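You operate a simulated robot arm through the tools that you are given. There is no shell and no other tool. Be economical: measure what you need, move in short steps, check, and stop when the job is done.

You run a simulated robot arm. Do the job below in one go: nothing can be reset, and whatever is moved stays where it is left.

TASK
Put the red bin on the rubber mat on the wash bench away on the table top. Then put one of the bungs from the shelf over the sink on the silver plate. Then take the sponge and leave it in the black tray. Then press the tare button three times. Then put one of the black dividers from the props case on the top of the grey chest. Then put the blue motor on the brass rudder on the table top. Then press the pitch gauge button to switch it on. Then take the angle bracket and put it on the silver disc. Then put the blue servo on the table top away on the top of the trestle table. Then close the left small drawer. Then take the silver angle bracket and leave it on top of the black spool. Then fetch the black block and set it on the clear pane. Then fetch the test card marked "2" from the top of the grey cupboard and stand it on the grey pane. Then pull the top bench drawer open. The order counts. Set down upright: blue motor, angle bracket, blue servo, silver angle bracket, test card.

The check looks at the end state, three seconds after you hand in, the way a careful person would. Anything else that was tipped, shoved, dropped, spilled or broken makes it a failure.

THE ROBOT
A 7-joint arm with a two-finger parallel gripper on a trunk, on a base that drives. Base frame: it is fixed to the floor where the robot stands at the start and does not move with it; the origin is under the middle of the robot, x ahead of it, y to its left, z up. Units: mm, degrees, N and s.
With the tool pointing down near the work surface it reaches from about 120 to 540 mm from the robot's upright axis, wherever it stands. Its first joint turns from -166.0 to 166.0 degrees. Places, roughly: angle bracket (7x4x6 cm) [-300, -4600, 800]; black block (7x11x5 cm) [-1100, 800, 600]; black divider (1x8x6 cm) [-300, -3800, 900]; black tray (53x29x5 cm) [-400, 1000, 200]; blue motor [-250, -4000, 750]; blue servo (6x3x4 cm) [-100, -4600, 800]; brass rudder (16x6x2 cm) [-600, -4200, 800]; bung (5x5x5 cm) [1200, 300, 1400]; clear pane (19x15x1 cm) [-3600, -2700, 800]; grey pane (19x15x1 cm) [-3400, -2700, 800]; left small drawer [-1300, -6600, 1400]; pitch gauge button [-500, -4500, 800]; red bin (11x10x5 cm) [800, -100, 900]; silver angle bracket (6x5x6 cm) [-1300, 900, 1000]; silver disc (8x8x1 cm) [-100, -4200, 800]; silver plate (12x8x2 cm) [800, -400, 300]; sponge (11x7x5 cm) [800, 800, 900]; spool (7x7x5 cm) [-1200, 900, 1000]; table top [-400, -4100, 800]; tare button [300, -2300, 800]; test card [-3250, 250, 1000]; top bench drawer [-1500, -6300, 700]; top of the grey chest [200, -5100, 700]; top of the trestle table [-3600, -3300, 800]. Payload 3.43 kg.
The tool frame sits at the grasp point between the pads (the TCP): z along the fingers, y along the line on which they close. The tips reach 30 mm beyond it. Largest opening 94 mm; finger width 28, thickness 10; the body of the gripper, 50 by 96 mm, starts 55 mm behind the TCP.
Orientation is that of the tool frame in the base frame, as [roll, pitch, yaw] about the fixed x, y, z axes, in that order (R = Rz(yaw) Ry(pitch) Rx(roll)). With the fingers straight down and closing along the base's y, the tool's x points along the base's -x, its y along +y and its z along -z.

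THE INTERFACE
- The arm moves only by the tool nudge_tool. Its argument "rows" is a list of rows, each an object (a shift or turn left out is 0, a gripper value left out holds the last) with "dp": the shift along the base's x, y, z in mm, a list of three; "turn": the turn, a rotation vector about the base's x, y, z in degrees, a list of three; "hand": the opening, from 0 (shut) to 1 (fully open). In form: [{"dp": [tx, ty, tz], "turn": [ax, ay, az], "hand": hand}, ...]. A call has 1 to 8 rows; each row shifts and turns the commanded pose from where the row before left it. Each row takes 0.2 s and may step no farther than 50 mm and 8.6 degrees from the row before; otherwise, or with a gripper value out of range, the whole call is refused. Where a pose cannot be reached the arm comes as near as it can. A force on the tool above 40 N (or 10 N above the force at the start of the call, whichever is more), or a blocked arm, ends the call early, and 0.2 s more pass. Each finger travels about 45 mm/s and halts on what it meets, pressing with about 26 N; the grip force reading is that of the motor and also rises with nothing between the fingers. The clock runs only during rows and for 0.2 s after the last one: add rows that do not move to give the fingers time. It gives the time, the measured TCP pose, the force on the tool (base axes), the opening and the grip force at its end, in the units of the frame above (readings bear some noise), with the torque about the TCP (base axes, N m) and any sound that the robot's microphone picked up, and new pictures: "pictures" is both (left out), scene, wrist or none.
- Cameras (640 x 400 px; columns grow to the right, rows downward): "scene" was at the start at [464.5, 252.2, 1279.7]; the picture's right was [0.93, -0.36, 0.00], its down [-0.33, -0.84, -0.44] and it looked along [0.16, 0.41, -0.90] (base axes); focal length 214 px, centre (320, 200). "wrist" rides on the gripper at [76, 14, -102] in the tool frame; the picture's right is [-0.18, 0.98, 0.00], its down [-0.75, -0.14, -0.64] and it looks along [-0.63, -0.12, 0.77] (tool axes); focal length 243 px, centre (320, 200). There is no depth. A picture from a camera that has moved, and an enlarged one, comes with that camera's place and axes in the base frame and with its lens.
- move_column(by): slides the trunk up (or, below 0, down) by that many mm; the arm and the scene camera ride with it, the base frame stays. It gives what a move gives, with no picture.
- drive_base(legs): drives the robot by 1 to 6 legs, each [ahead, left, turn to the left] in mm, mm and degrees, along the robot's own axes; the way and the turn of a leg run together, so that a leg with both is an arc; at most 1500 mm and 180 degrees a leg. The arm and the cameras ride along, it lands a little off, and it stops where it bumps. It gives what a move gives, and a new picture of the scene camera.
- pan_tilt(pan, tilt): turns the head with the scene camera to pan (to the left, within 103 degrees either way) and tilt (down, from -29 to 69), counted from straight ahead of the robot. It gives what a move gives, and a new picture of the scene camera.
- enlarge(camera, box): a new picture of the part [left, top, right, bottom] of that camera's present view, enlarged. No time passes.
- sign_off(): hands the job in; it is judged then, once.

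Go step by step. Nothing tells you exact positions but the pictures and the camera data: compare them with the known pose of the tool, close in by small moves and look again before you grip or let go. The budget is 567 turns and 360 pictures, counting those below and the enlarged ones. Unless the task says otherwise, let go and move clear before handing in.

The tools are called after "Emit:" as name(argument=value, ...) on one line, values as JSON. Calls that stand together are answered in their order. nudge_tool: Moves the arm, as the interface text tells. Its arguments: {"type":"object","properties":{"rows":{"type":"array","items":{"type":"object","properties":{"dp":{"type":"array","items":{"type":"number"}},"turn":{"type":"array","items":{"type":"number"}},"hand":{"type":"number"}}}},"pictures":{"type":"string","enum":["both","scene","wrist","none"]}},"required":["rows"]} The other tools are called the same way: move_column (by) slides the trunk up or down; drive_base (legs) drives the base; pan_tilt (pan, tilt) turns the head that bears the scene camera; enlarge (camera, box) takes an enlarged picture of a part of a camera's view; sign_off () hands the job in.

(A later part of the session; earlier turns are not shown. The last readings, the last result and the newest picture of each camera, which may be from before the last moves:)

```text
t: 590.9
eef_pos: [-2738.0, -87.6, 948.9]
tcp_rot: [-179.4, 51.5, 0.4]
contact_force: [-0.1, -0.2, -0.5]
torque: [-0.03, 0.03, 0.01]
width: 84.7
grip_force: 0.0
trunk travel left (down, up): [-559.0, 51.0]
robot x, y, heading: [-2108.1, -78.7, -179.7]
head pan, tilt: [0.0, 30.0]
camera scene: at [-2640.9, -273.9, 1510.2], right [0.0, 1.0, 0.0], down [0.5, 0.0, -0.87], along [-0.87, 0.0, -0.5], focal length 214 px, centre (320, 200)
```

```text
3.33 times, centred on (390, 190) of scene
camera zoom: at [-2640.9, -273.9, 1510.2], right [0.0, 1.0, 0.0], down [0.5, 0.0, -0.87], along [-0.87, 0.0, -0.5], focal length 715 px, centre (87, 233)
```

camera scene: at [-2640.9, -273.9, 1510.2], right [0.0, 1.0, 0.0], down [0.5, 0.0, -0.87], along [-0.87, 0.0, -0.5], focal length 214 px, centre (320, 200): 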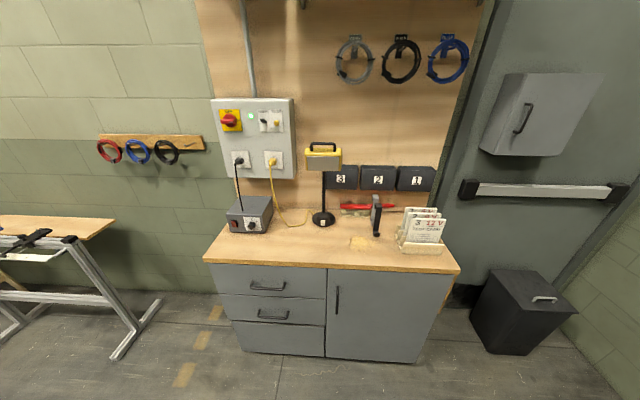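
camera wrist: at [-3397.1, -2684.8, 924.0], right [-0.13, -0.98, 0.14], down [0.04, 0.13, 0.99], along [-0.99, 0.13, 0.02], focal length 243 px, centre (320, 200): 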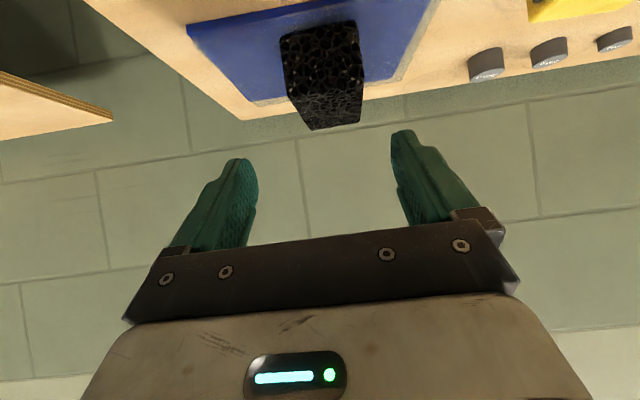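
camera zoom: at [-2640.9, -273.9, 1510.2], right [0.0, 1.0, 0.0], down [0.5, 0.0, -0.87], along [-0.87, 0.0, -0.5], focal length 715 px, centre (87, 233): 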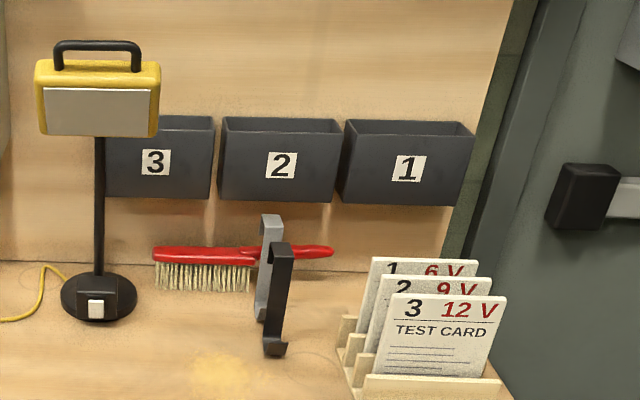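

The cards face east, so the fingers must close along x. I straighten the tool, drive closer and turn it 90°.

Emit:
nudge_tool(rows=[{"dp": [0, 0, 20], "turn": [0, -8.5, 0]}, {"dp": [0, 0, 25], "turn": [0, -8.5, 0]}, {"dp": [0, 0, 30], "turn": [0, -8.5, 0]}, {"dp": [0, 0, 30], "turn": [0, -8.5, 0]}, {"dp": [0, 0, 35], "turn": [0, -8.5, 0]}, {"dp": [0, 0, 40], "turn": [0, -8.5, 0], "hand": 0.3}, {}], pictures="none")

Emit:
drive_base(legs=[[520, -230, 0]])

Emit:
nudge_tool(rows=[{"turn": [0, 0, 8.5]}, {"turn": [0, 0, 8.5]}, {"turn": [0, 0, 8.5]}, {"turn": [0, 0, 8.5]}, {"turn": [0, 0, 8.5]}, {"turn": [0, 0, 8.5]}, {"turn": [0, 0, 8.5]}, {"turn": [0, 0, 8.5]}], pictures="none")

```text
t: 592.7
eef_pos: [-2711.9, -117.5, 1089.3]
tcp_rot: [-179.6, 0.5, 5.9]
contact_force: [1.1, -0.9, 0.4]
torque: [0.0, 0.01, -0.01]
width: 28.3
grip_force: 0.0
out of reach, approached as far as the arm can: row 3, 4
trunk travel left (down, up): [-559.0, 51.0]
robot x, y, heading: [-2110.3, -72.7, -179.9]
head pan, tilt: [0.0, 30.0]
stopped in row 7: the arm was blocked; the commanded pose is now the measured one
```

```text
t: 596.0
eef_pos: [-3237.7, 112.5, 1089.6]
tcp_rot: [-179.7, 0.6, 6.0]
contact_force: [0.7, -0.2, 0.2]
torque: [0.0, -0.02, 0.01]
width: 28.1
grip_force: 0.1
trunk travel left (down, up): [-559.0, 51.0]
robot x, y, heading: [-2639.7, 154.3, -179.5]
head pan, tilt: [0.0, 30.0]
camera scene: at [-3165.9, -45.8, 1510.1], right [-0.01, 1.0, 0.0], down [0.5, 0.0, -0.87], along [-0.87, -0.01, -0.5], focal length 214 px, centre (320, 200)
```

scene: 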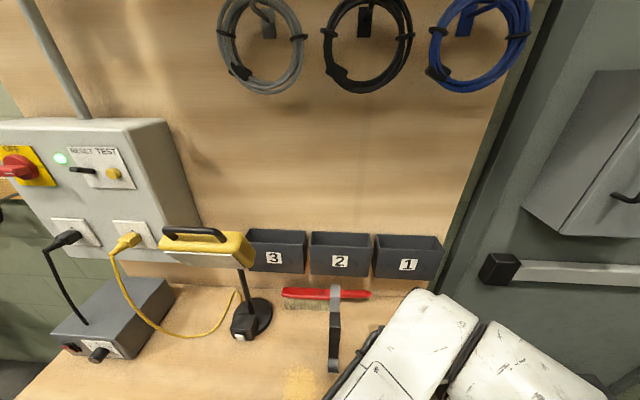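

```text
t: 597.8
eef_pos: [-3237.4, 112.7, 1089.1]
tcp_rot: [-179.7, 0.5, 74.3]
contact_force: [0.1, 0.9, -0.6]
torque: [-0.01, -0.03, -0.01]
width: 28.3
grip_force: 0.1
trunk travel left (down, up): [-559.0, 51.0]
robot x, y, heading: [-2639.7, 155.7, -179.8]
head pan, tilt: [0.0, 30.0]
```

Emit:
nudge_tool(rows=[{"turn": [0, 0, 8.5], "dp": [-40, 15, 0]}, {"turn": [0, 0, 7.5], "dp": [-45, 15, 0]}, {"dp": [-45, 15, 0]}, {"dp": [-45, 10, 0]}, {}], pictures="both")

```text
t: 599.0
eef_pos: [-3414.8, 166.0, 1089.8]
tcp_rot: [-179.7, 0.5, 90.1]
contact_force: [0.4, -0.3, 0.6]
torque: [-0.01, -0.01, 0.01]
width: 28.1
grip_force: 0.1
trunk travel left (down, up): [-559.0, 51.0]
robot x, y, heading: [-2633.3, 156.3, -179.7]
head pan, tilt: [0.0, 30.0]
camera scene: at [-3166.2, -45.6, 1510.1], right [-0.01, 1.0, 0.0], down [0.5, 0.0, -0.87], along [-0.87, -0.01, -0.5], focal length 214 px, centre (320, 200)
camera wrist: at [-3399.1, 243.8, 1191.2], right [0.98, -0.18, 0.0], down [-0.14, -0.75, 0.65], along [-0.12, -0.64, -0.76], focal length 243 px, centre (320, 200)
```

scene: 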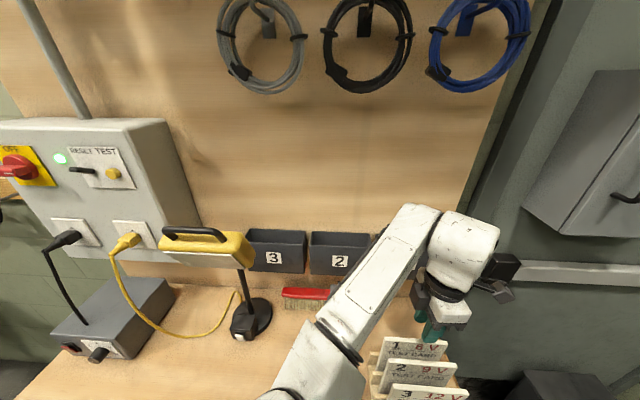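
wrist: 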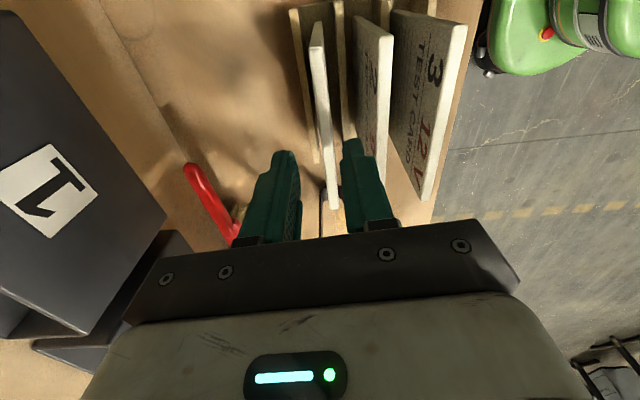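

Emit:
enlarge(camera="scene", box=[350, 300, 490, 400])

```text
4.00 times, centred on (420, 350) of scene
camera zoom: at [-3166.2, -45.6, 1510.1], right [-0.01, 1.0, 0.0], down [0.5, 0.0, -0.87], along [-0.87, -0.01, -0.5], focal length 858 px, centre (-80, -400)
```

zoom: 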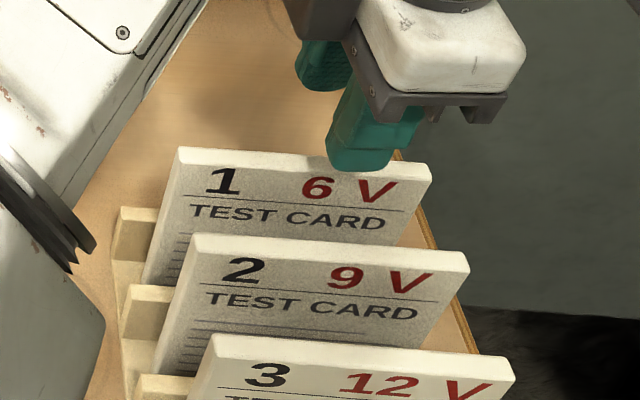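

Card 2's top edge runs from (−3380, 87) to (−3368, 218) at z ≈ 1021, with about 40 mm between cards. I centre the fingers over it and lower.

Emit:
nudge_tool(rows=[{"dp": [21, -7, 0], "turn": [0, 0, -5]}, {"dp": [20, -7, 0]}, {}], pictures="both")

```text
t: 599.8
eef_pos: [-3370.7, 151.1, 1088.5]
tcp_rot: [-179.7, 0.6, 85.0]
contact_force: [-0.2, 1.3, 0.5]
torque: [0.02, -0.03, 0.0]
width: 28.1
grip_force: 0.1
trunk travel left (down, up): [-559.0, 51.0]
robot x, y, heading: [-2638.2, 150.9, -179.6]
head pan, tilt: [0.0, 30.0]
camera scene: at [-3166.0, -45.7, 1510.1], right [-0.01, 1.0, 0.0], down [0.5, 0.0, -0.87], along [-0.87, -0.01, -0.5], focal length 214 px, centre (320, 200)
camera wrist: at [-3349.3, 228.0, 1190.5], right [0.96, -0.27, 0.0], down [-0.2, -0.73, 0.65], along [-0.18, -0.62, -0.76], focal length 243 px, centre (320, 200)
```

scene: 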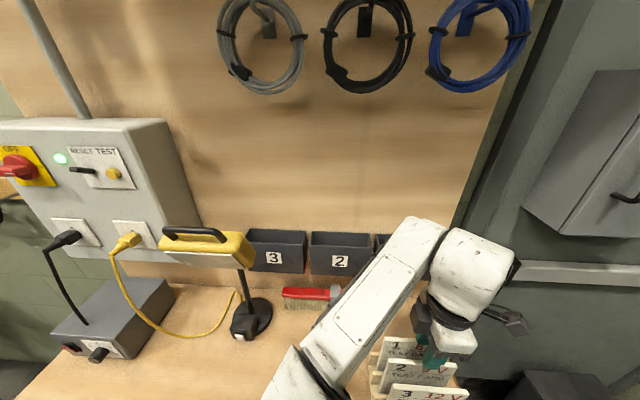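
wrist: 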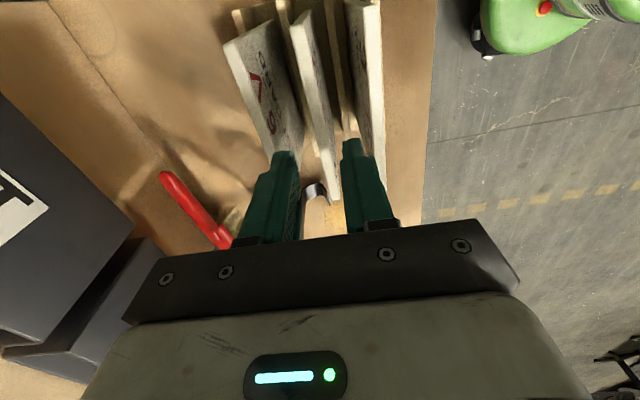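

Emit:
nudge_tool(rows=[{"dp": [0, 0, -30]}, {"dp": [0, 0, -25]}, {}], pictures="wrist")

```text
t: 600.6
eef_pos: [-3370.3, 152.6, 1034.0]
tcp_rot: [-179.6, 0.6, 85.0]
contact_force: [0.0, -0.1, -0.2]
torque: [-0.01, -0.01, 0.02]
width: 28.5
grip_force: 0.1
trunk travel left (down, up): [-559.0, 51.0]
robot x, y, heading: [-2635.6, 156.5, -179.7]
head pan, tilt: [0.0, 30.0]
camera wrist: at [-3349.3, 228.4, 1135.1], right [0.96, -0.27, 0.0], down [-0.2, -0.73, 0.65], along [-0.18, -0.63, -0.76], focal length 243 px, centre (320, 200)
```

wrist: 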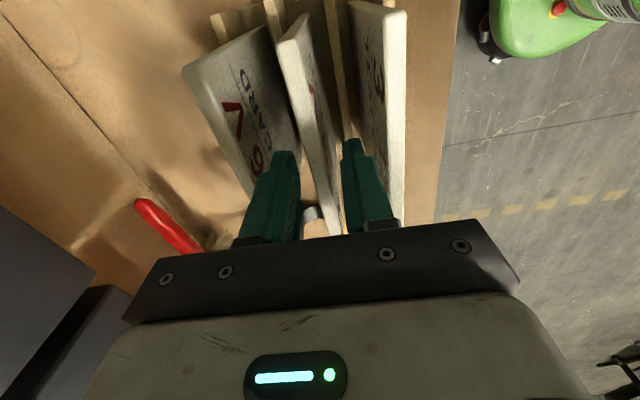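

Emit:
nudge_tool(rows=[{"dp": [-1, 0, -12]}, {"dp": [0, 0, -10]}, {"hand": 0}, {}, {}, {}], pictures="wrist")

```text
t: 602.0
eef_pos: [-3371.6, 153.0, 1012.8]
tcp_rot: [-179.6, 0.5, 85.0]
contact_force: [0.5, -0.1, 0.2]
torque: [0.07, 0.01, 0.01]
width: 12.5
grip_force: 26.1
trunk travel left (down, up): [-559.0, 51.0]
robot x, y, heading: [-2633.7, 153.9, -179.7]
head pan, tilt: [0.0, 30.0]
camera wrist: at [-3350.3, 228.7, 1113.4], right [0.96, -0.27, 0.0], down [-0.2, -0.73, 0.65], along [-0.18, -0.63, -0.76], focal length 243 px, centre (320, 200)
```

wrist: 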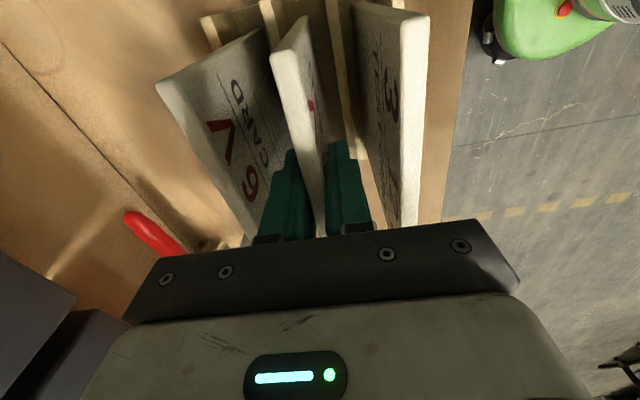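

Card gripped (12.5 mm thick). I lift it straight up out of its slot.

Emit:
nudge_tool(rows=[{"dp": [0, 0, 15]}, {"dp": [0, 0, 25]}, {"dp": [0, 0, 40]}, {"dp": [0, 0, 40]}, {"dp": [0, 0, 40]}, {}], pictures="both")

```text
t: 603.4
eef_pos: [-3372.5, 152.9, 1151.3]
tcp_rot: [-179.7, 0.4, 85.0]
contact_force: [-0.7, 0.4, -0.8]
torque: [-0.03, 0.02, -0.01]
width: 12.9
grip_force: 26.0
out of reach, approached as far as the arm can: row 5
trunk travel left (down, up): [-559.0, 51.0]
robot x, y, heading: [-2636.1, 152.4, -179.8]
head pan, tilt: [0.0, 30.0]
camera scene: at [-3166.1, -45.7, 1510.1], right [-0.01, 1.0, 0.0], down [0.5, 0.0, -0.87], along [-0.87, -0.01, -0.5], focal length 214 px, centre (320, 200)
camera wrist: at [-3350.6, 228.8, 1253.3], right [0.96, -0.27, -0.01], down [-0.2, -0.73, 0.65], along [-0.18, -0.62, -0.76], focal length 243 px, centre (320, 200)
```

scene: 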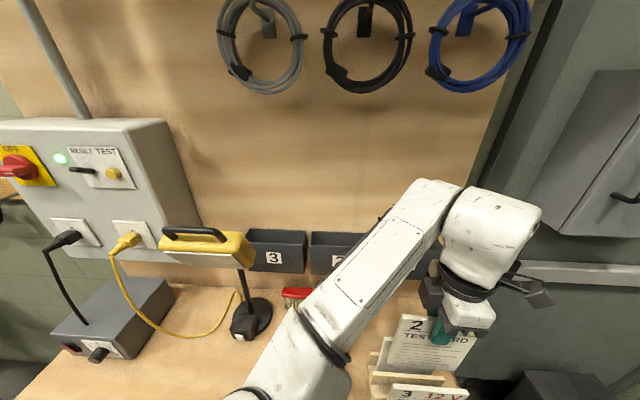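
wrist: 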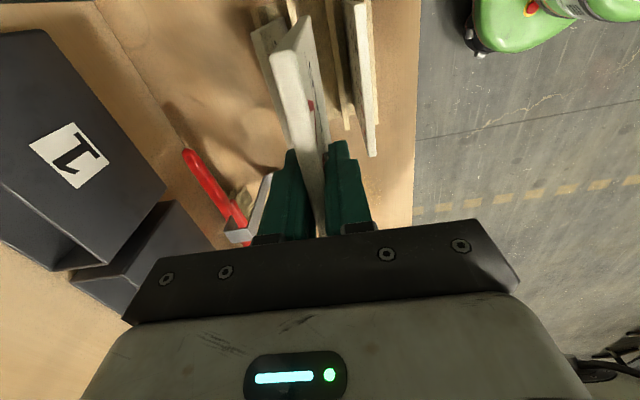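

Emit:
enlarge(camera="scene", box=[350, 290, 490, 400])

```text
3.64 times, centred on (420, 345) of scene
camera zoom: at [-3166.1, -45.7, 1510.1], right [-0.01, 1.0, 0.0], down [0.5, 0.0, -0.87], along [-0.87, -0.01, -0.5], focal length 780 px, centre (-44, -327)
```

zoom: 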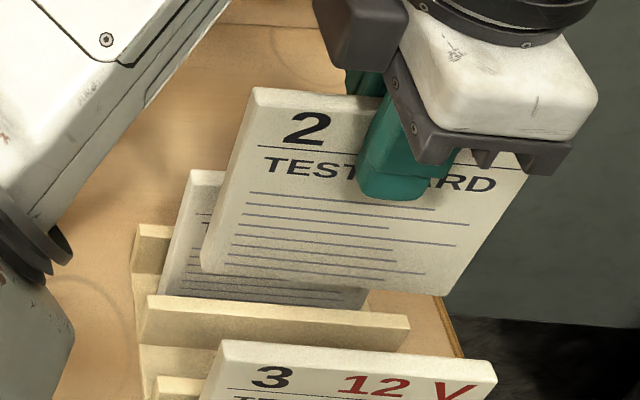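

The card is clear of the rack (bottom ≈ z 1004). I raise the trunk 50 mm so it passes over card 3, then back away.

Emit:
move_column(by=50)

Emit:
drive_base(legs=[[-500, 0, 0]])

Emit:
pan_tilt(pan=-20, tilt=40)

```text
t: 604.3
eef_pos: [-3372.1, 152.9, 1200.4]
tcp_rot: [-179.6, 0.4, 85.0]
contact_force: [-0.3, 0.0, -0.3]
torque: [0.0, -0.02, 0.01]
width: 12.8
grip_force: 25.8
trunk travel left (down, up): [-609.0, 1.0]
robot x, y, heading: [-2633.8, 154.6, -179.7]
head pan, tilt: [0.0, 30.0]
```

```text
t: 607.2
eef_pos: [-2876.4, 157.6, 1199.9]
tcp_rot: [-179.7, 0.4, 84.9]
contact_force: [0.1, -0.4, -0.4]
torque: [-0.05, -0.02, -0.01]
width: 12.8
grip_force: 26.1
trunk travel left (down, up): [-609.0, 1.0]
robot x, y, heading: [-2138.4, 158.6, -180.1]
head pan, tilt: [0.0, 30.0]
camera scene: at [-2670.1, -41.6, 1560.1], right [-0.01, 1.0, 0.0], down [0.5, 0.0, -0.87], along [-0.87, 0.0, -0.5], focal length 214 px, centre (320, 200)
```

scene: 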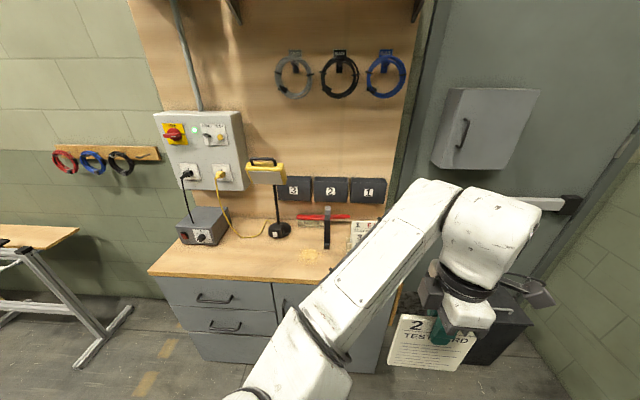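

```text
t: 608.1
eef_pos: [-2875.5, 158.2, 1200.6]
tcp_rot: [-179.6, 0.3, 84.8]
contact_force: [-0.9, 0.6, -1.0]
torque: [0.01, -0.02, 0.03]
width: 12.7
grip_force: 25.9
trunk travel left (down, up): [-609.0, 1.0]
robot x, y, heading: [-2140.3, 156.8, -179.6]
head pan, tilt: [-20.0, 40.0]
camera scene: at [-2659.6, -12.5, 1544.8], right [0.34, 0.94, 0.0], down [0.61, -0.22, -0.77], along [-0.72, 0.26, -0.64], focal length 214 px, centre (320, 200)
```

scene: 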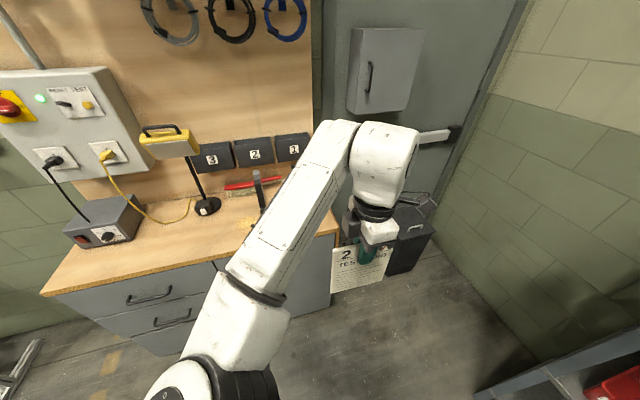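

Now to the grey pane at about (−3427, −2662).

Emit:
drive_base(legs=[[0, 1400, -0.4], [0, 1410, 0], [480, 0, 0]])

Emit:
pan_tilt(pan=-10, tilt=55)

```text
t: 624.0
eef_pos: [-3336.9, -2645.2, 1201.3]
tcp_rot: [-179.6, 0.3, 85.8]
contact_force: [-0.9, 0.1, -0.2]
torque: [0.0, 0.03, -0.03]
width: 12.8
grip_force: 25.6
trunk travel left (down, up): [-609.0, 1.0]
robot x, y, heading: [-2601.6, -2636.3, -178.7]
head pan, tilt: [-20.0, 40.0]
camera scene: at [-3118.3, -2812.2, 1544.8], right [0.32, 0.95, 0.0], down [0.61, -0.21, -0.77], along [-0.72, 0.25, -0.64], focal length 214 px, centre (320, 200)
```

scene: 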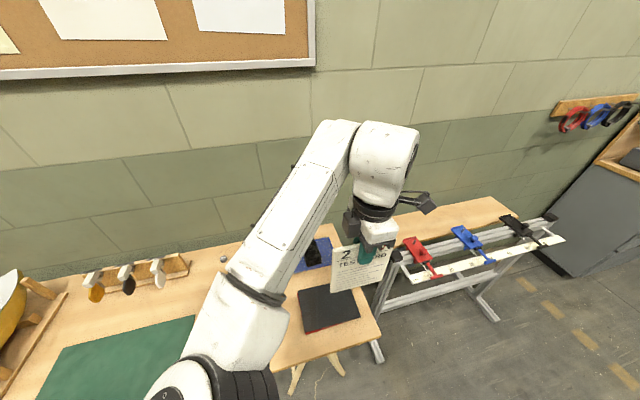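

```text
t: 624.8
eef_pos: [-3338.4, -2645.9, 1202.3]
tcp_rot: [-179.6, 0.2, 85.8]
contact_force: [0.4, 0.0, -0.1]
torque: [0.05, 0.0, 0.01]
width: 12.6
grip_force: 25.6
trunk travel left (down, up): [-609.0, 1.0]
robot x, y, heading: [-2595.6, -2632.0, -178.8]
head pan, tilt: [-10.0, 55.0]
camera scene: at [-3109.2, -2828.6, 1524.1], right [0.15, 0.99, 0.0], down [0.81, -0.13, -0.57], along [-0.57, 0.09, -0.82], focal length 214 px, centre (320, 200)
```

scene: 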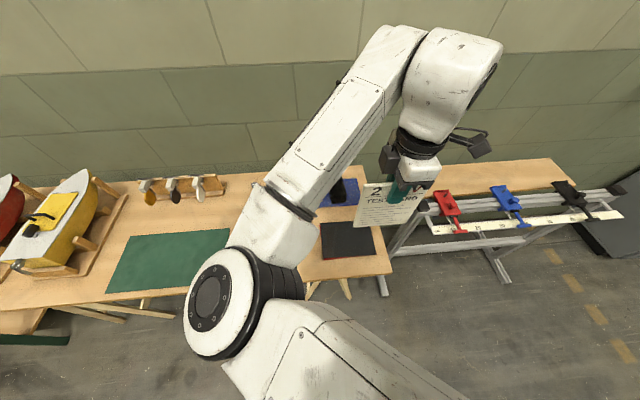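

Emit:
nudge_tool(rows=[{"dp": [-45, -13, 0]}, {"dp": [-46, -13, 0]}, {"dp": [0, 0, -45]}, {"dp": [0, 0, -45]}, {"dp": [0, 0, -45]}, {"dp": [0, 0, -40]}, {}], pictures="both")

```text
t: 626.4
eef_pos: [-3429.6, -2671.9, 1023.9]
tcp_rot: [-179.5, 0.4, 85.7]
contact_force: [-0.8, 0.7, -1.2]
torque: [0.02, 0.01, -0.01]
width: 12.5
grip_force: 25.9
trunk travel left (down, up): [-609.0, 1.0]
robot x, y, heading: [-2602.6, -2630.8, -178.9]
head pan, tilt: [-10.0, 55.0]
camera scene: at [-3109.2, -2828.6, 1524.1], right [0.15, 0.99, 0.0], down [0.81, -0.13, -0.57], along [-0.57, 0.09, -0.82], focal length 214 px, centre (320, 200)
camera wrist: at [-3408.7, -2596.5, 1125.8], right [0.97, -0.26, -0.01], down [-0.19, -0.74, 0.65], along [-0.17, -0.62, -0.76], focal length 243 px, centre (320, 200)
```

scene: 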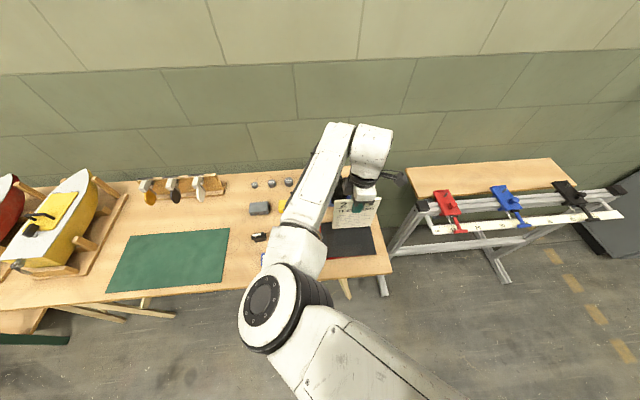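
wrist: 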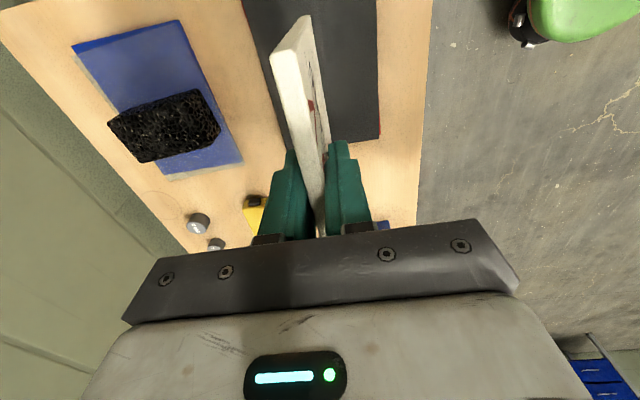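

The card is over the pane's middle. I lower it gently.

Emit:
nudge_tool(rows=[{"dp": [0, -5, -35]}, {"dp": [0, 0, -35]}, {"dp": [0, 0, -6]}, {"dp": [0, 0, -4]}, {"dp": [0, 0, -4]}, {"dp": [0, 0, -4]}], pictures="wrist")

```text
t: 627.8
eef_pos: [-3428.6, -2676.9, 939.8]
tcp_rot: [-179.5, 0.2, 85.8]
contact_force: [0.4, 0.3, 9.1]
torque: [-0.6, -0.04, 0.0]
width: 12.6
grip_force: 25.9
trunk travel left (down, up): [-609.0, 1.0]
robot x, y, heading: [-2602.4, -2634.8, -179.2]
head pan, tilt: [-10.0, 55.0]
camera wrist: at [-3407.9, -2601.5, 1041.6], right [0.97, -0.26, -0.01], down [-0.19, -0.74, 0.65], along [-0.17, -0.62, -0.76], focal length 243 px, centre (320, 200)
```

wrist: 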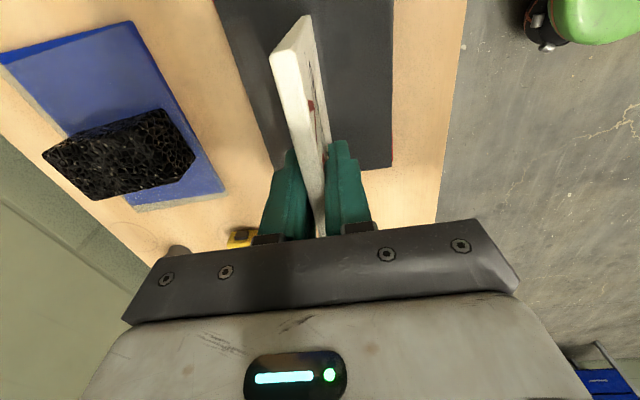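

Emit:
nudge_tool(rows=[{"dp": [0, 0, -1.5]}, {"dp": [0, 0, -1.5]}, {}], pictures="none")

```text
t: 628.6
eef_pos: [-3428.4, -2676.2, 936.7]
tcp_rot: [-179.5, 0.2, 85.8]
contact_force: [-0.1, 0.8, 25.7]
torque: [0.0, 0.04, 0.03]
width: 13.1
grip_force: 25.9
trunk travel left (down, up): [-609.0, 1.0]
robot x, y, heading: [-2598.7, -2632.8, -178.9]
head pan, tilt: [-10.0, 55.0]
```

Seated flat (no torque now). I ease off, open slightly and rise straight up.

Emit:
nudge_tool(rows=[{"dp": [0, 0, 1]}, {"hand": 0.2}, {}, {"hand": 0.28}, {}, {"dp": [0, 0, 20]}, {"dp": [0, 0, 30]}, {"dp": [0, 0, 40]}], pictures="both")

```text
t: 630.4
eef_pos: [-3428.1, -2675.3, 1025.9]
tcp_rot: [-179.6, 0.3, 85.8]
contact_force: [0.4, 0.2, 0.0]
torque: [0.0, -0.02, 0.0]
width: 26.1
grip_force: 0.0
trunk travel left (down, up): [-609.0, 1.0]
robot x, y, heading: [-2600.4, -2638.5, -178.9]
head pan, tilt: [-10.0, 55.0]
camera scene: at [-3109.1, -2828.6, 1524.0], right [0.15, 0.99, 0.0], down [0.81, -0.13, -0.57], along [-0.57, 0.09, -0.82], focal length 214 px, centre (320, 200)
camera wrist: at [-3406.9, -2600.1, 1128.1], right [0.97, -0.26, -0.01], down [-0.19, -0.74, 0.65], along [-0.17, -0.62, -0.76], focal length 243 px, centre (320, 200)
```

scene: 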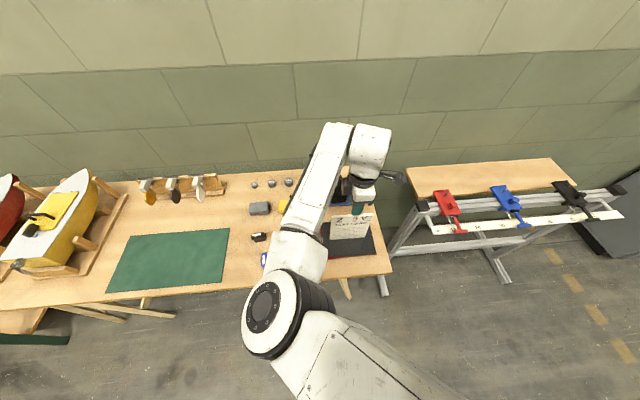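
wrist: 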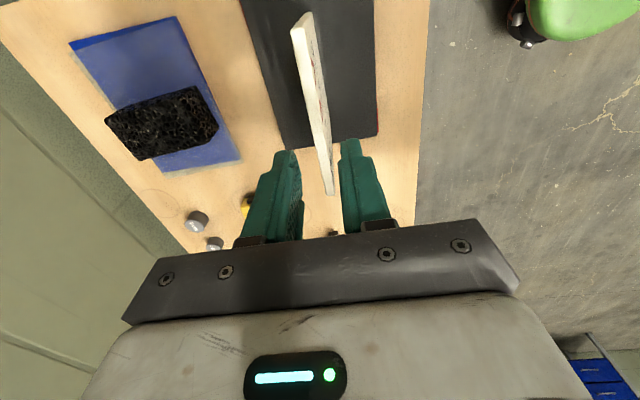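

The card stands on the grey pane. Last, the top bench drawer: I rise, retract, and drive to the south bench.

Emit:
nudge_tool(rows=[{"dp": [0, 0, 45]}, {"dp": [40, 0, 10]}, {"dp": [45, 0, 0]}, {"dp": [45, 0, 0]}, {"dp": [45, 0, -20], "hand": 0.3}, {"dp": [40, 0, -30]}], pictures="none")

Emit:
drive_base(legs=[[-550, 0, -1], [0, 0, 90], [1350, 300, 0], [1350, 300, 0]])

Emit:
pan_tilt(pan=-10, tilt=35)

```text
t: 631.8
eef_pos: [-3213.0, -2675.8, 1031.5]
tcp_rot: [-179.6, 0.4, 85.9]
contact_force: [0.7, 0.8, -0.3]
torque: [0.03, 0.03, -0.02]
width: 28.1
grip_force: 0.1
trunk travel left (down, up): [-609.0, 1.0]
robot x, y, heading: [-2602.9, -2631.8, -178.7]
head pan, tilt: [-10.0, 55.0]
```

```text
t: 651.8
eef_pos: [-1320.5, -5914.5, 1032.1]
tcp_rot: [-179.6, 0.3, 177.0]
contact_force: [0.5, 0.0, 0.0]
torque: [0.03, -0.01, -0.02]
width: 28.5
grip_force: 0.1
trunk travel left (down, up): [-609.0, 1.0]
robot x, y, heading: [-1369.8, -5299.6, -87.7]
head pan, tilt: [-10.0, 55.0]
camera scene: at [-1171.2, -5807.2, 1524.1], right [-0.99, 0.13, 0.0], down [0.11, 0.81, -0.57], along [-0.08, -0.57, -0.82], focal length 214 px, centre (320, 200)
```

scene: 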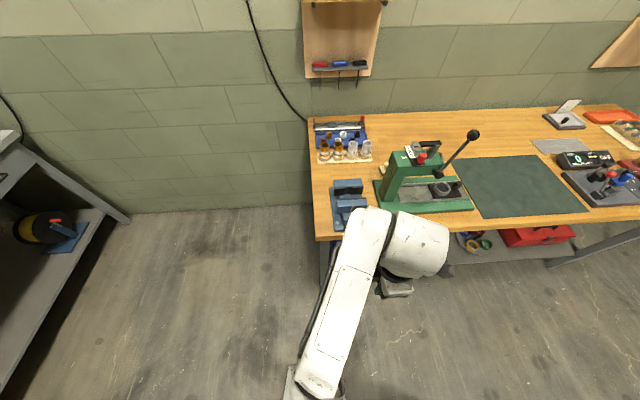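

```text
t: 652.6
eef_pos: [-1321.7, -5914.5, 1031.1]
tcp_rot: [-179.6, 0.3, 177.0]
contact_force: [-0.5, -0.3, -0.2]
torque: [0.04, 0.01, -0.01]
width: 28.3
grip_force: 0.1
trunk travel left (down, up): [-609.0, 1.0]
robot x, y, heading: [-1373.8, -5303.5, -87.6]
head pan, tilt: [-10.0, 35.0]
camera scene: at [-1173.3, -5823.0, 1552.3], right [-0.99, 0.13, 0.0], down [0.08, 0.57, -0.82], along [-0.11, -0.81, -0.57], focal length 214 px, centre (320, 200)
```

scene: 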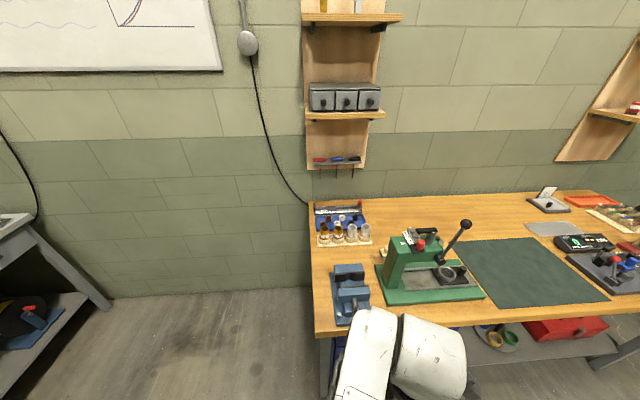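

The bench front is at y ≈ −6128. I back up and lower the trunk to see the blue drawers below the bench top.

Emit:
drive_base(legs=[[-450, 0, -2.3]])

Emit:
move_column(by=-400)

Emit:
pan_tilt(pan=-25, tilt=30)

```text
t: 655.3
eef_pos: [-1353.7, -5469.8, 1031.5]
tcp_rot: [-179.5, 0.3, 174.9]
contact_force: [-0.1, -1.0, -0.4]
torque: [0.01, 0.01, 0.02]
width: 28.0
grip_force: 0.0
trunk travel left (down, up): [-609.0, 1.0]
robot x, y, heading: [-1387.6, -4858.9, -89.8]
head pan, tilt: [-10.0, 35.0]
camera scene: at [-1202.9, -5384.3, 1552.3], right [-0.99, 0.17, 0.0], down [0.1, 0.57, -0.82], along [-0.14, -0.81, -0.57], focal length 214 px, centre (320, 200)
```

scene: 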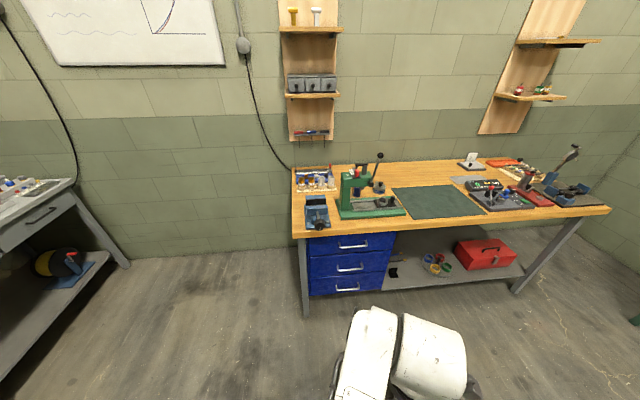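

```text
t: 659.1
eef_pos: [-1352.6, -5470.2, 631.2]
tcp_rot: [-179.6, 0.3, 175.0]
contact_force: [-0.7, 0.7, 0.3]
torque: [0.01, -0.02, 0.02]
width: 28.1
grip_force: 0.0
trunk travel left (down, up): [-209.0, 401.0]
robot x, y, heading: [-1384.0, -4856.8, -89.6]
head pan, tilt: [-10.0, 35.0]
```

```text
t: 659.9
eef_pos: [-1354.6, -5471.3, 630.5]
tcp_rot: [-179.5, 0.4, 174.9]
contact_force: [-1.0, -0.4, -0.1]
torque: [-0.02, 0.0, 0.02]
width: 28.3
grip_force: 0.0
trunk travel left (down, up): [-209.0, 401.0]
robot x, y, heading: [-1384.1, -4856.1, -89.4]
head pan, tilt: [-25.0, 30.0]
camera scene: at [-1225.8, -5379.5, 1160.1], right [-0.91, 0.42, 0.0], down [0.21, 0.45, -0.87], along [-0.36, -0.79, -0.5], focal length 214 px, centre (320, 200)
```

scene: 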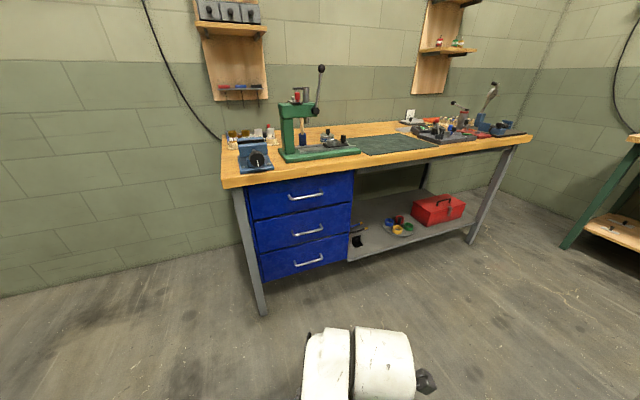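

Emit:
enlarge(camera="scene", box=[215, 150, 375, 250])

```text
4.00 times, centred on (295, 200) of scene
camera zoom: at [-1225.8, -5379.5, 1160.1], right [-0.91, 0.42, 0.0], down [0.21, 0.45, -0.87], along [-0.36, -0.79, -0.5], focal length 858 px, centre (420, 200)
```

zoom: 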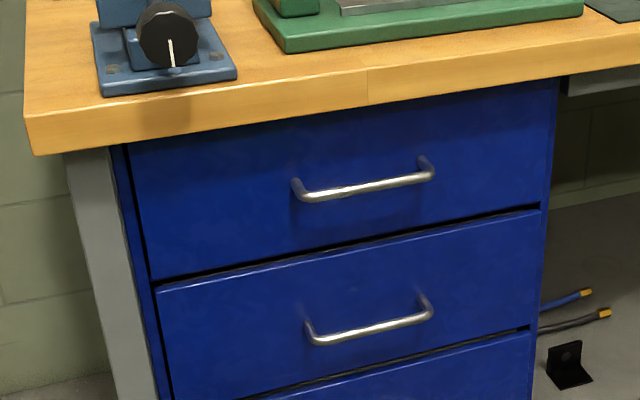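

The top handle is a horizontal bar at about (−1500, −6121, 722). I turn the tool horizontal so that the fingers close vertically around it.

Emit:
nudge_tool(rows=[{"dp": [0, -30, 10], "turn": [0, 0, 5]}, {"dp": [0, -30, 10], "turn": [-8.5, 0, 0]}, {"dp": [0, -30, 10], "turn": [-8.5, 0, 0]}, {"dp": [0, -30, 10], "turn": [-8.5, 0, 0]}, {"dp": [0, -30, 10], "turn": [-8.5, 0, 0]}, {"dp": [0, -30, 10], "turn": [-8.5, 0, 0]}, {"dp": [0, -30, 10], "turn": [-8.5, 0, 0]}, {"dp": [0, -20, 10], "turn": [-8.5, 0, 0]}], pictures="none")

Emit:
nudge_tool(rows=[{"dp": [0, -10, 5], "turn": [-8.5, 0, 0], "hand": 0.5}, {"dp": [0, -10, 5], "turn": [-8.5, 0, 0]}, {"dp": [0, -10, 0], "turn": [-8.5, 0, 0]}, {"turn": [-5, 0, 0]}, {}], pictures="both")

```text
t: 661.7
eef_pos: [-1354.0, -5701.2, 711.1]
tcp_rot: [-120.0, 0.3, -179.7]
contact_force: [-0.1, -0.6, -0.2]
torque: [0.0, 0.01, 0.03]
width: 28.4
grip_force: 0.1
trunk travel left (down, up): [-209.0, 401.0]
robot x, y, heading: [-1384.3, -4855.2, -89.7]
head pan, tilt: [-25.0, 30.0]
```

```text
t: 662.9
eef_pos: [-1354.2, -5729.6, 722.1]
tcp_rot: [-89.4, 0.1, -179.7]
contact_force: [0.4, 0.2, 0.1]
torque: [-0.02, 0.04, -0.02]
width: 46.9
grip_force: 0.1
trunk travel left (down, up): [-209.0, 401.0]
robot x, y, heading: [-1389.1, -4852.8, -89.5]
head pan, tilt: [-25.0, 30.0]
camera scene: at [-1225.9, -5379.5, 1160.2], right [-0.91, 0.42, 0.0], down [0.21, 0.45, -0.87], along [-0.36, -0.79, -0.5], focal length 214 px, centre (320, 200)
camera wrist: at [-1431.2, -5627.2, 706.2], right [0.19, -0.01, -0.98], down [0.75, 0.65, 0.14], along [0.64, -0.76, 0.13], focal length 243 px, centre (320, 200)
```

scene: 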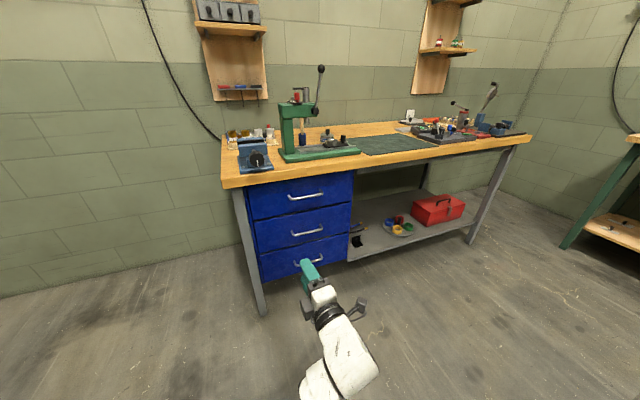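
wrist: 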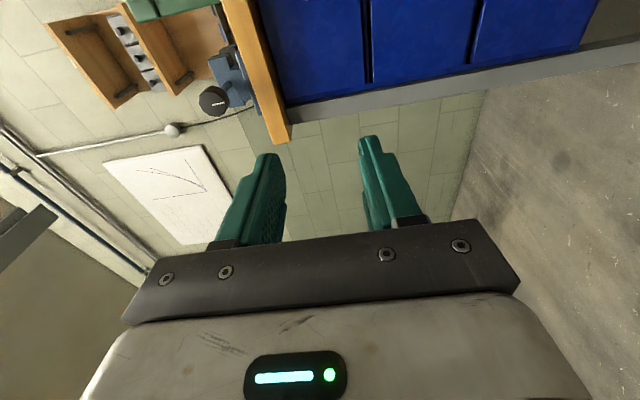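

Emit:
drive_base(legs=[[290, -146, -0.4]])

Emit:
nudge_tool(rows=[{}], pictures="wrist")

Emit:
enlarge(camera="scene", box=[200, 180, 400, 330])

```text
t: 665.0
eef_pos: [-1513.4, -6020.3, 721.4]
tcp_rot: [-89.6, 0.2, 179.8]
contact_force: [-0.2, -0.5, -0.6]
torque: [-0.03, -0.01, 0.01]
width: 47.0
grip_force: 0.1
trunk travel left (down, up): [-209.0, 401.0]
robot x, y, heading: [-1535.0, -5143.8, -90.4]
head pan, tilt: [-25.0, 30.0]
camera scene: at [-1380.0, -5671.2, 1160.2], right [-0.9, 0.43, 0.0], down [0.21, 0.45, -0.87], along [-0.37, -0.78, -0.5], focal length 214 px, centre (320, 200)
```

scene: 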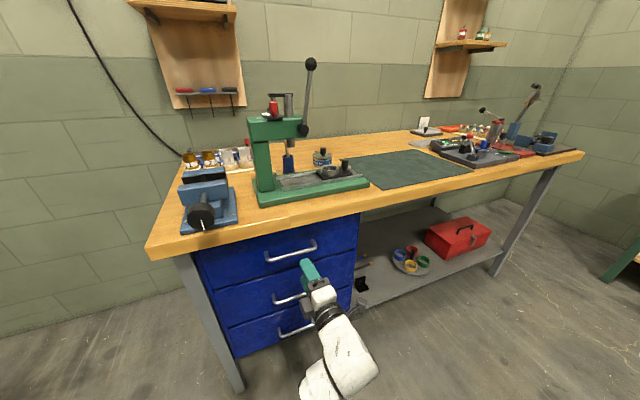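

```text
t: 665.5
eef_pos: [-1512.5, -6020.0, 721.6]
tcp_rot: [-89.6, 0.1, 179.7]
contact_force: [-0.8, -0.3, -0.9]
torque: [0.01, -0.01, 0.01]
width: 47.0
grip_force: 0.0
trunk travel left (down, up): [-209.0, 401.0]
robot x, y, heading: [-1532.2, -5140.2, -90.4]
head pan, tilt: [-25.0, 30.0]
camera wrist: at [-1587.9, -5916.5, 706.2], right [0.19, -0.01, -0.98], down [0.76, 0.64, 0.14], along [0.63, -0.77, 0.12], focal length 243 px, centre (320, 200)
```

wrist: 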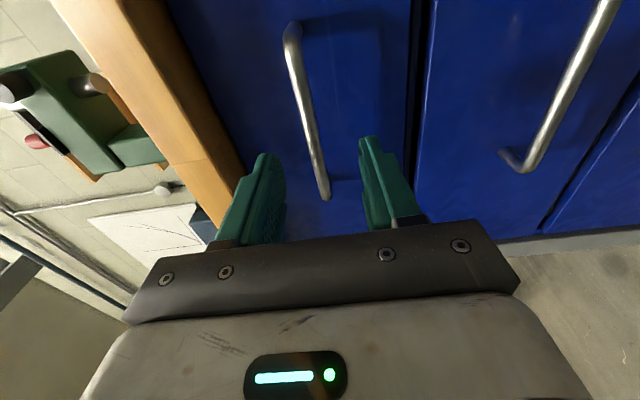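

```text
2.67 times, centred on (300, 255) of scene
camera zoom: at [-1380.0, -5671.2, 1160.1], right [-0.9, 0.43, 0.0], down [0.21, 0.45, -0.87], along [-0.37, -0.78, -0.5], focal length 572 px, centre (373, 53)
```

zoom: 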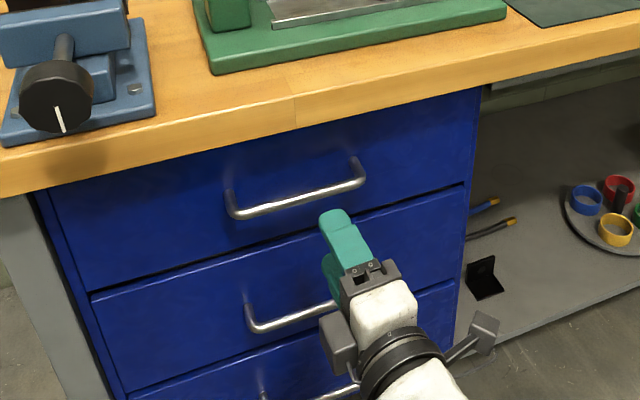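

The bar is at z ≈ 730, x −1576…−1426. I raise 8 mm, advance around it and close.

Emit:
nudge_tool(rows=[{"dp": [8, -30, 8]}, {"dp": [0, -30, 0]}, {"dp": [0, -20, 0]}, {}], pictures="wrist")

```text
t: 666.5
eef_pos: [-1503.9, -6100.9, 727.8]
tcp_rot: [-89.6, 0.1, 179.7]
contact_force: [-0.4, 0.2, -0.3]
torque: [-0.02, -0.02, -0.01]
width: 47.1
grip_force: 0.1
trunk travel left (down, up): [-209.0, 401.0]
robot x, y, heading: [-1530.6, -5143.6, -90.1]
head pan, tilt: [-25.0, 30.0]
camera wrist: at [-1579.0, -5997.8, 712.5], right [0.19, -0.01, -0.98], down [0.76, 0.64, 0.14], along [0.63, -0.77, 0.12], focal length 243 px, centre (320, 200)
```

wrist: 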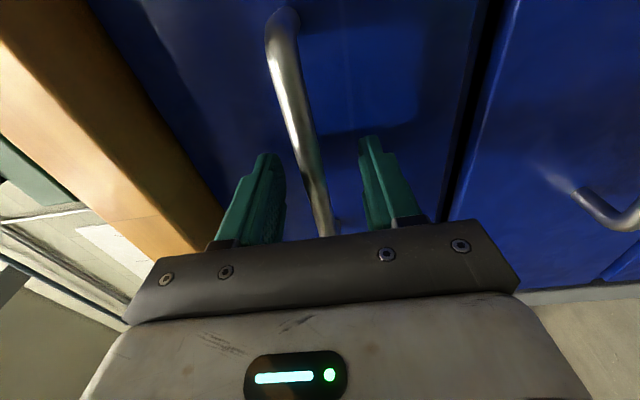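

Emit:
nudge_tool(rows=[{"dp": [0, -10, 4]}, {"hand": 0}, {}, {}, {}], pictures="wrist")

```text
t: 666.9
eef_pos: [-1504.4, -6107.3, 729.3]
tcp_rot: [-89.9, 0.2, 179.6]
contact_force: [1.5, 11.0, -9.0]
torque: [0.97, -0.15, -0.17]
width: 31.8
grip_force: 2.1
trunk travel left (down, up): [-209.0, 401.0]
robot x, y, heading: [-1531.6, -5145.5, -90.0]
head pan, tilt: [-25.0, 30.0]
stopped in row 2: the force on the tool passed its limit at 102 N (the readings are from after the stop); the commanded pose is now the measured one
camera wrist: at [-1578.8, -6003.5, 713.6], right [0.19, 0.0, -0.98], down [0.76, 0.64, 0.14], along [0.62, -0.77, 0.12], focal length 243 px, centre (320, 200)
```

wrist: 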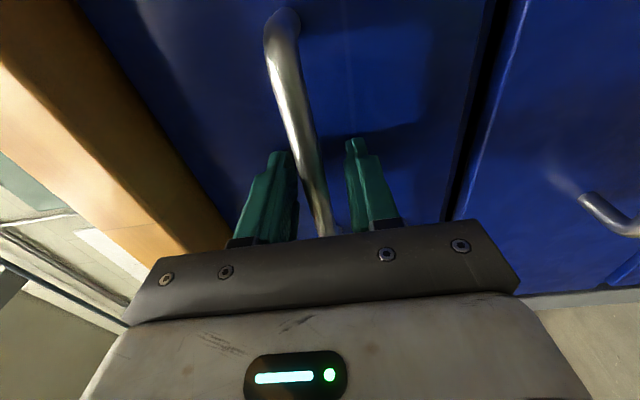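

Emit:
nudge_tool(rows=[{"dp": [0, 6, 4]}, {"hand": 0}, {}, {}, {}], pictures="wrist")

```text
t: 668.1
eef_pos: [-1505.0, -6102.1, 729.6]
tcp_rot: [-90.1, 0.1, 179.3]
contact_force: [1.2, 2.0, -32.1]
torque: [-0.13, 0.07, -0.7]
width: 16.3
grip_force: 44.8
trunk travel left (down, up): [-209.0, 401.0]
robot x, y, heading: [-1534.6, -5142.6, -90.3]
head pan, tilt: [-25.0, 30.0]
camera wrist: at [-1579.2, -5998.4, 715.4], right [0.19, 0.0, -0.98], down [0.76, 0.63, 0.14], along [0.62, -0.77, 0.12], focal length 243 px, centre (320, 200)
```

wrist: 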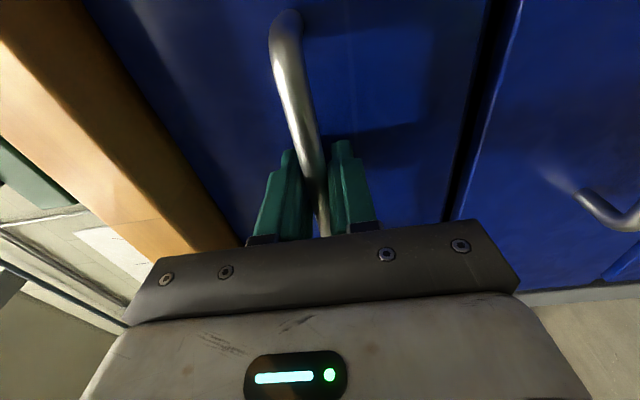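

Gripped on the bar. I relieve the vertical load and pull.

Emit:
nudge_tool(rows=[{"dp": [0, 0, -4]}, {"dp": [0, 10, 0]}, {"dp": [0, 20, 0]}, {"dp": [0, 25, 0]}, {"dp": [0, 25, 0]}, {"dp": [0, 25, 0]}, {}], pictures="wrist")

```text
t: 669.7
eef_pos: [-1498.2, -5999.1, 729.6]
tcp_rot: [-89.7, 0.1, -179.9]
contact_force: [31.0, -1.0, -12.4]
torque: [-0.01, 0.18, -0.26]
width: 16.6
grip_force: 45.3
trunk travel left (down, up): [-209.0, 401.0]
robot x, y, heading: [-1532.6, -5145.2, -90.3]
head pan, tilt: [-25.0, 30.0]
camera wrist: at [-1574.4, -5895.6, 714.7], right [0.19, 0.0, -0.98], down [0.75, 0.64, 0.14], along [0.63, -0.77, 0.12], focal length 243 px, centre (320, 200)
```

wrist: 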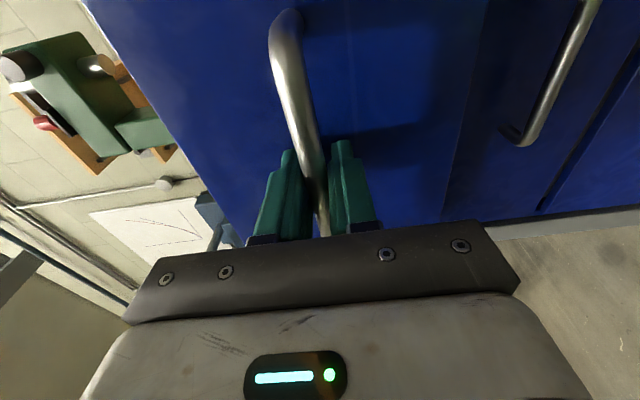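

The drawer is coming out well. I pull another 110 mm, easing the side load.

Emit:
nudge_tool(rows=[{"dp": [6, 0, -2]}, {"dp": [1, 25, 0]}, {"dp": [1, 25, 0]}, {"dp": [1, 25, 0]}, {"dp": [1, 25, 0]}, {}], pictures="both")

```text
t: 671.1
eef_pos: [-1493.5, -5897.1, 730.3]
tcp_rot: [-89.5, 0.0, 179.6]
contact_force: [15.6, -1.5, 9.7]
torque: [0.03, 0.11, -0.44]
width: 16.2
grip_force: 45.3
trunk travel left (down, up): [-209.0, 401.0]
robot x, y, heading: [-1531.0, -5145.7, -90.3]
head pan, tilt: [-25.0, 30.0]
camera scene: at [-1379.7, -5670.9, 1160.3], right [-0.9, 0.43, 0.0], down [0.21, 0.45, -0.87], along [-0.37, -0.78, -0.5], focal length 214 px, centre (320, 200)
camera wrist: at [-1567.8, -5793.4, 714.4], right [0.18, -0.01, -0.98], down [0.76, 0.64, 0.14], along [0.62, -0.77, 0.13], focal length 243 px, centre (320, 200)
```

scene: 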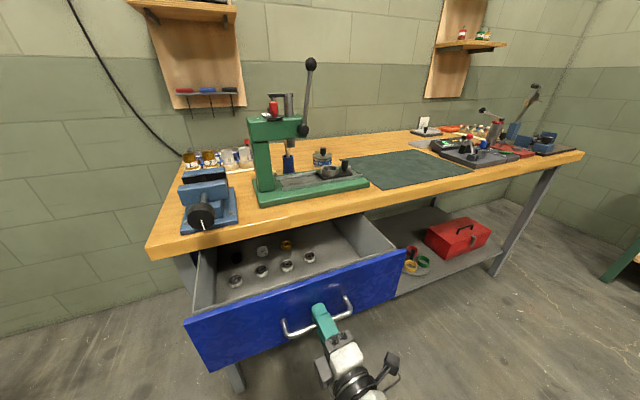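
wrist: 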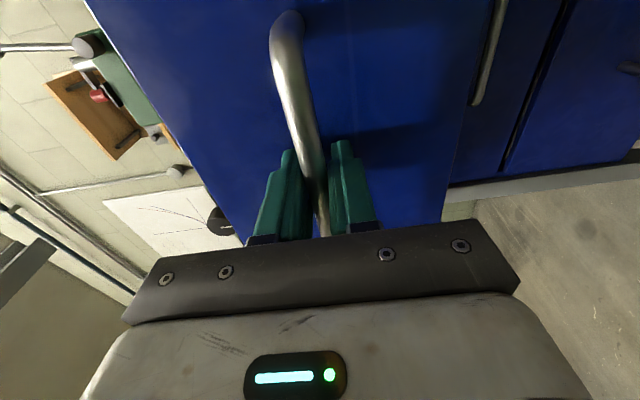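

It is open about 205 mm. I pull a little further, then release.

Emit:
nudge_tool(rows=[{"dp": [4, 0, -2]}, {"dp": [1, 20, 0]}, {"dp": [1, 20, 0]}, {"dp": [1, 20, 0]}, {"dp": [1, 20, 0]}, {}], pictures="scene")

```text
t: 672.5
eef_pos: [-1488.3, -5815.4, 731.0]
tcp_rot: [-89.3, 0.1, 179.4]
contact_force: [-2.1, 0.7, 32.7]
torque: [0.12, 0.22, 0.33]
width: 16.5
grip_force: 44.7
trunk travel left (down, up): [-209.0, 401.0]
robot x, y, heading: [-1535.8, -5142.6, -90.3]
head pan, tilt: [-25.0, 30.0]
camera scene: at [-1380.3, -5670.4, 1160.6], right [-0.9, 0.43, 0.0], down [0.21, 0.45, -0.87], along [-0.37, -0.78, -0.5], focal length 214 px, centre (320, 200)
```

scene: 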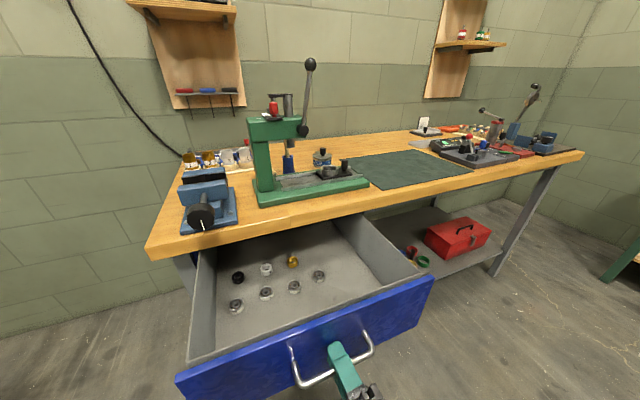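

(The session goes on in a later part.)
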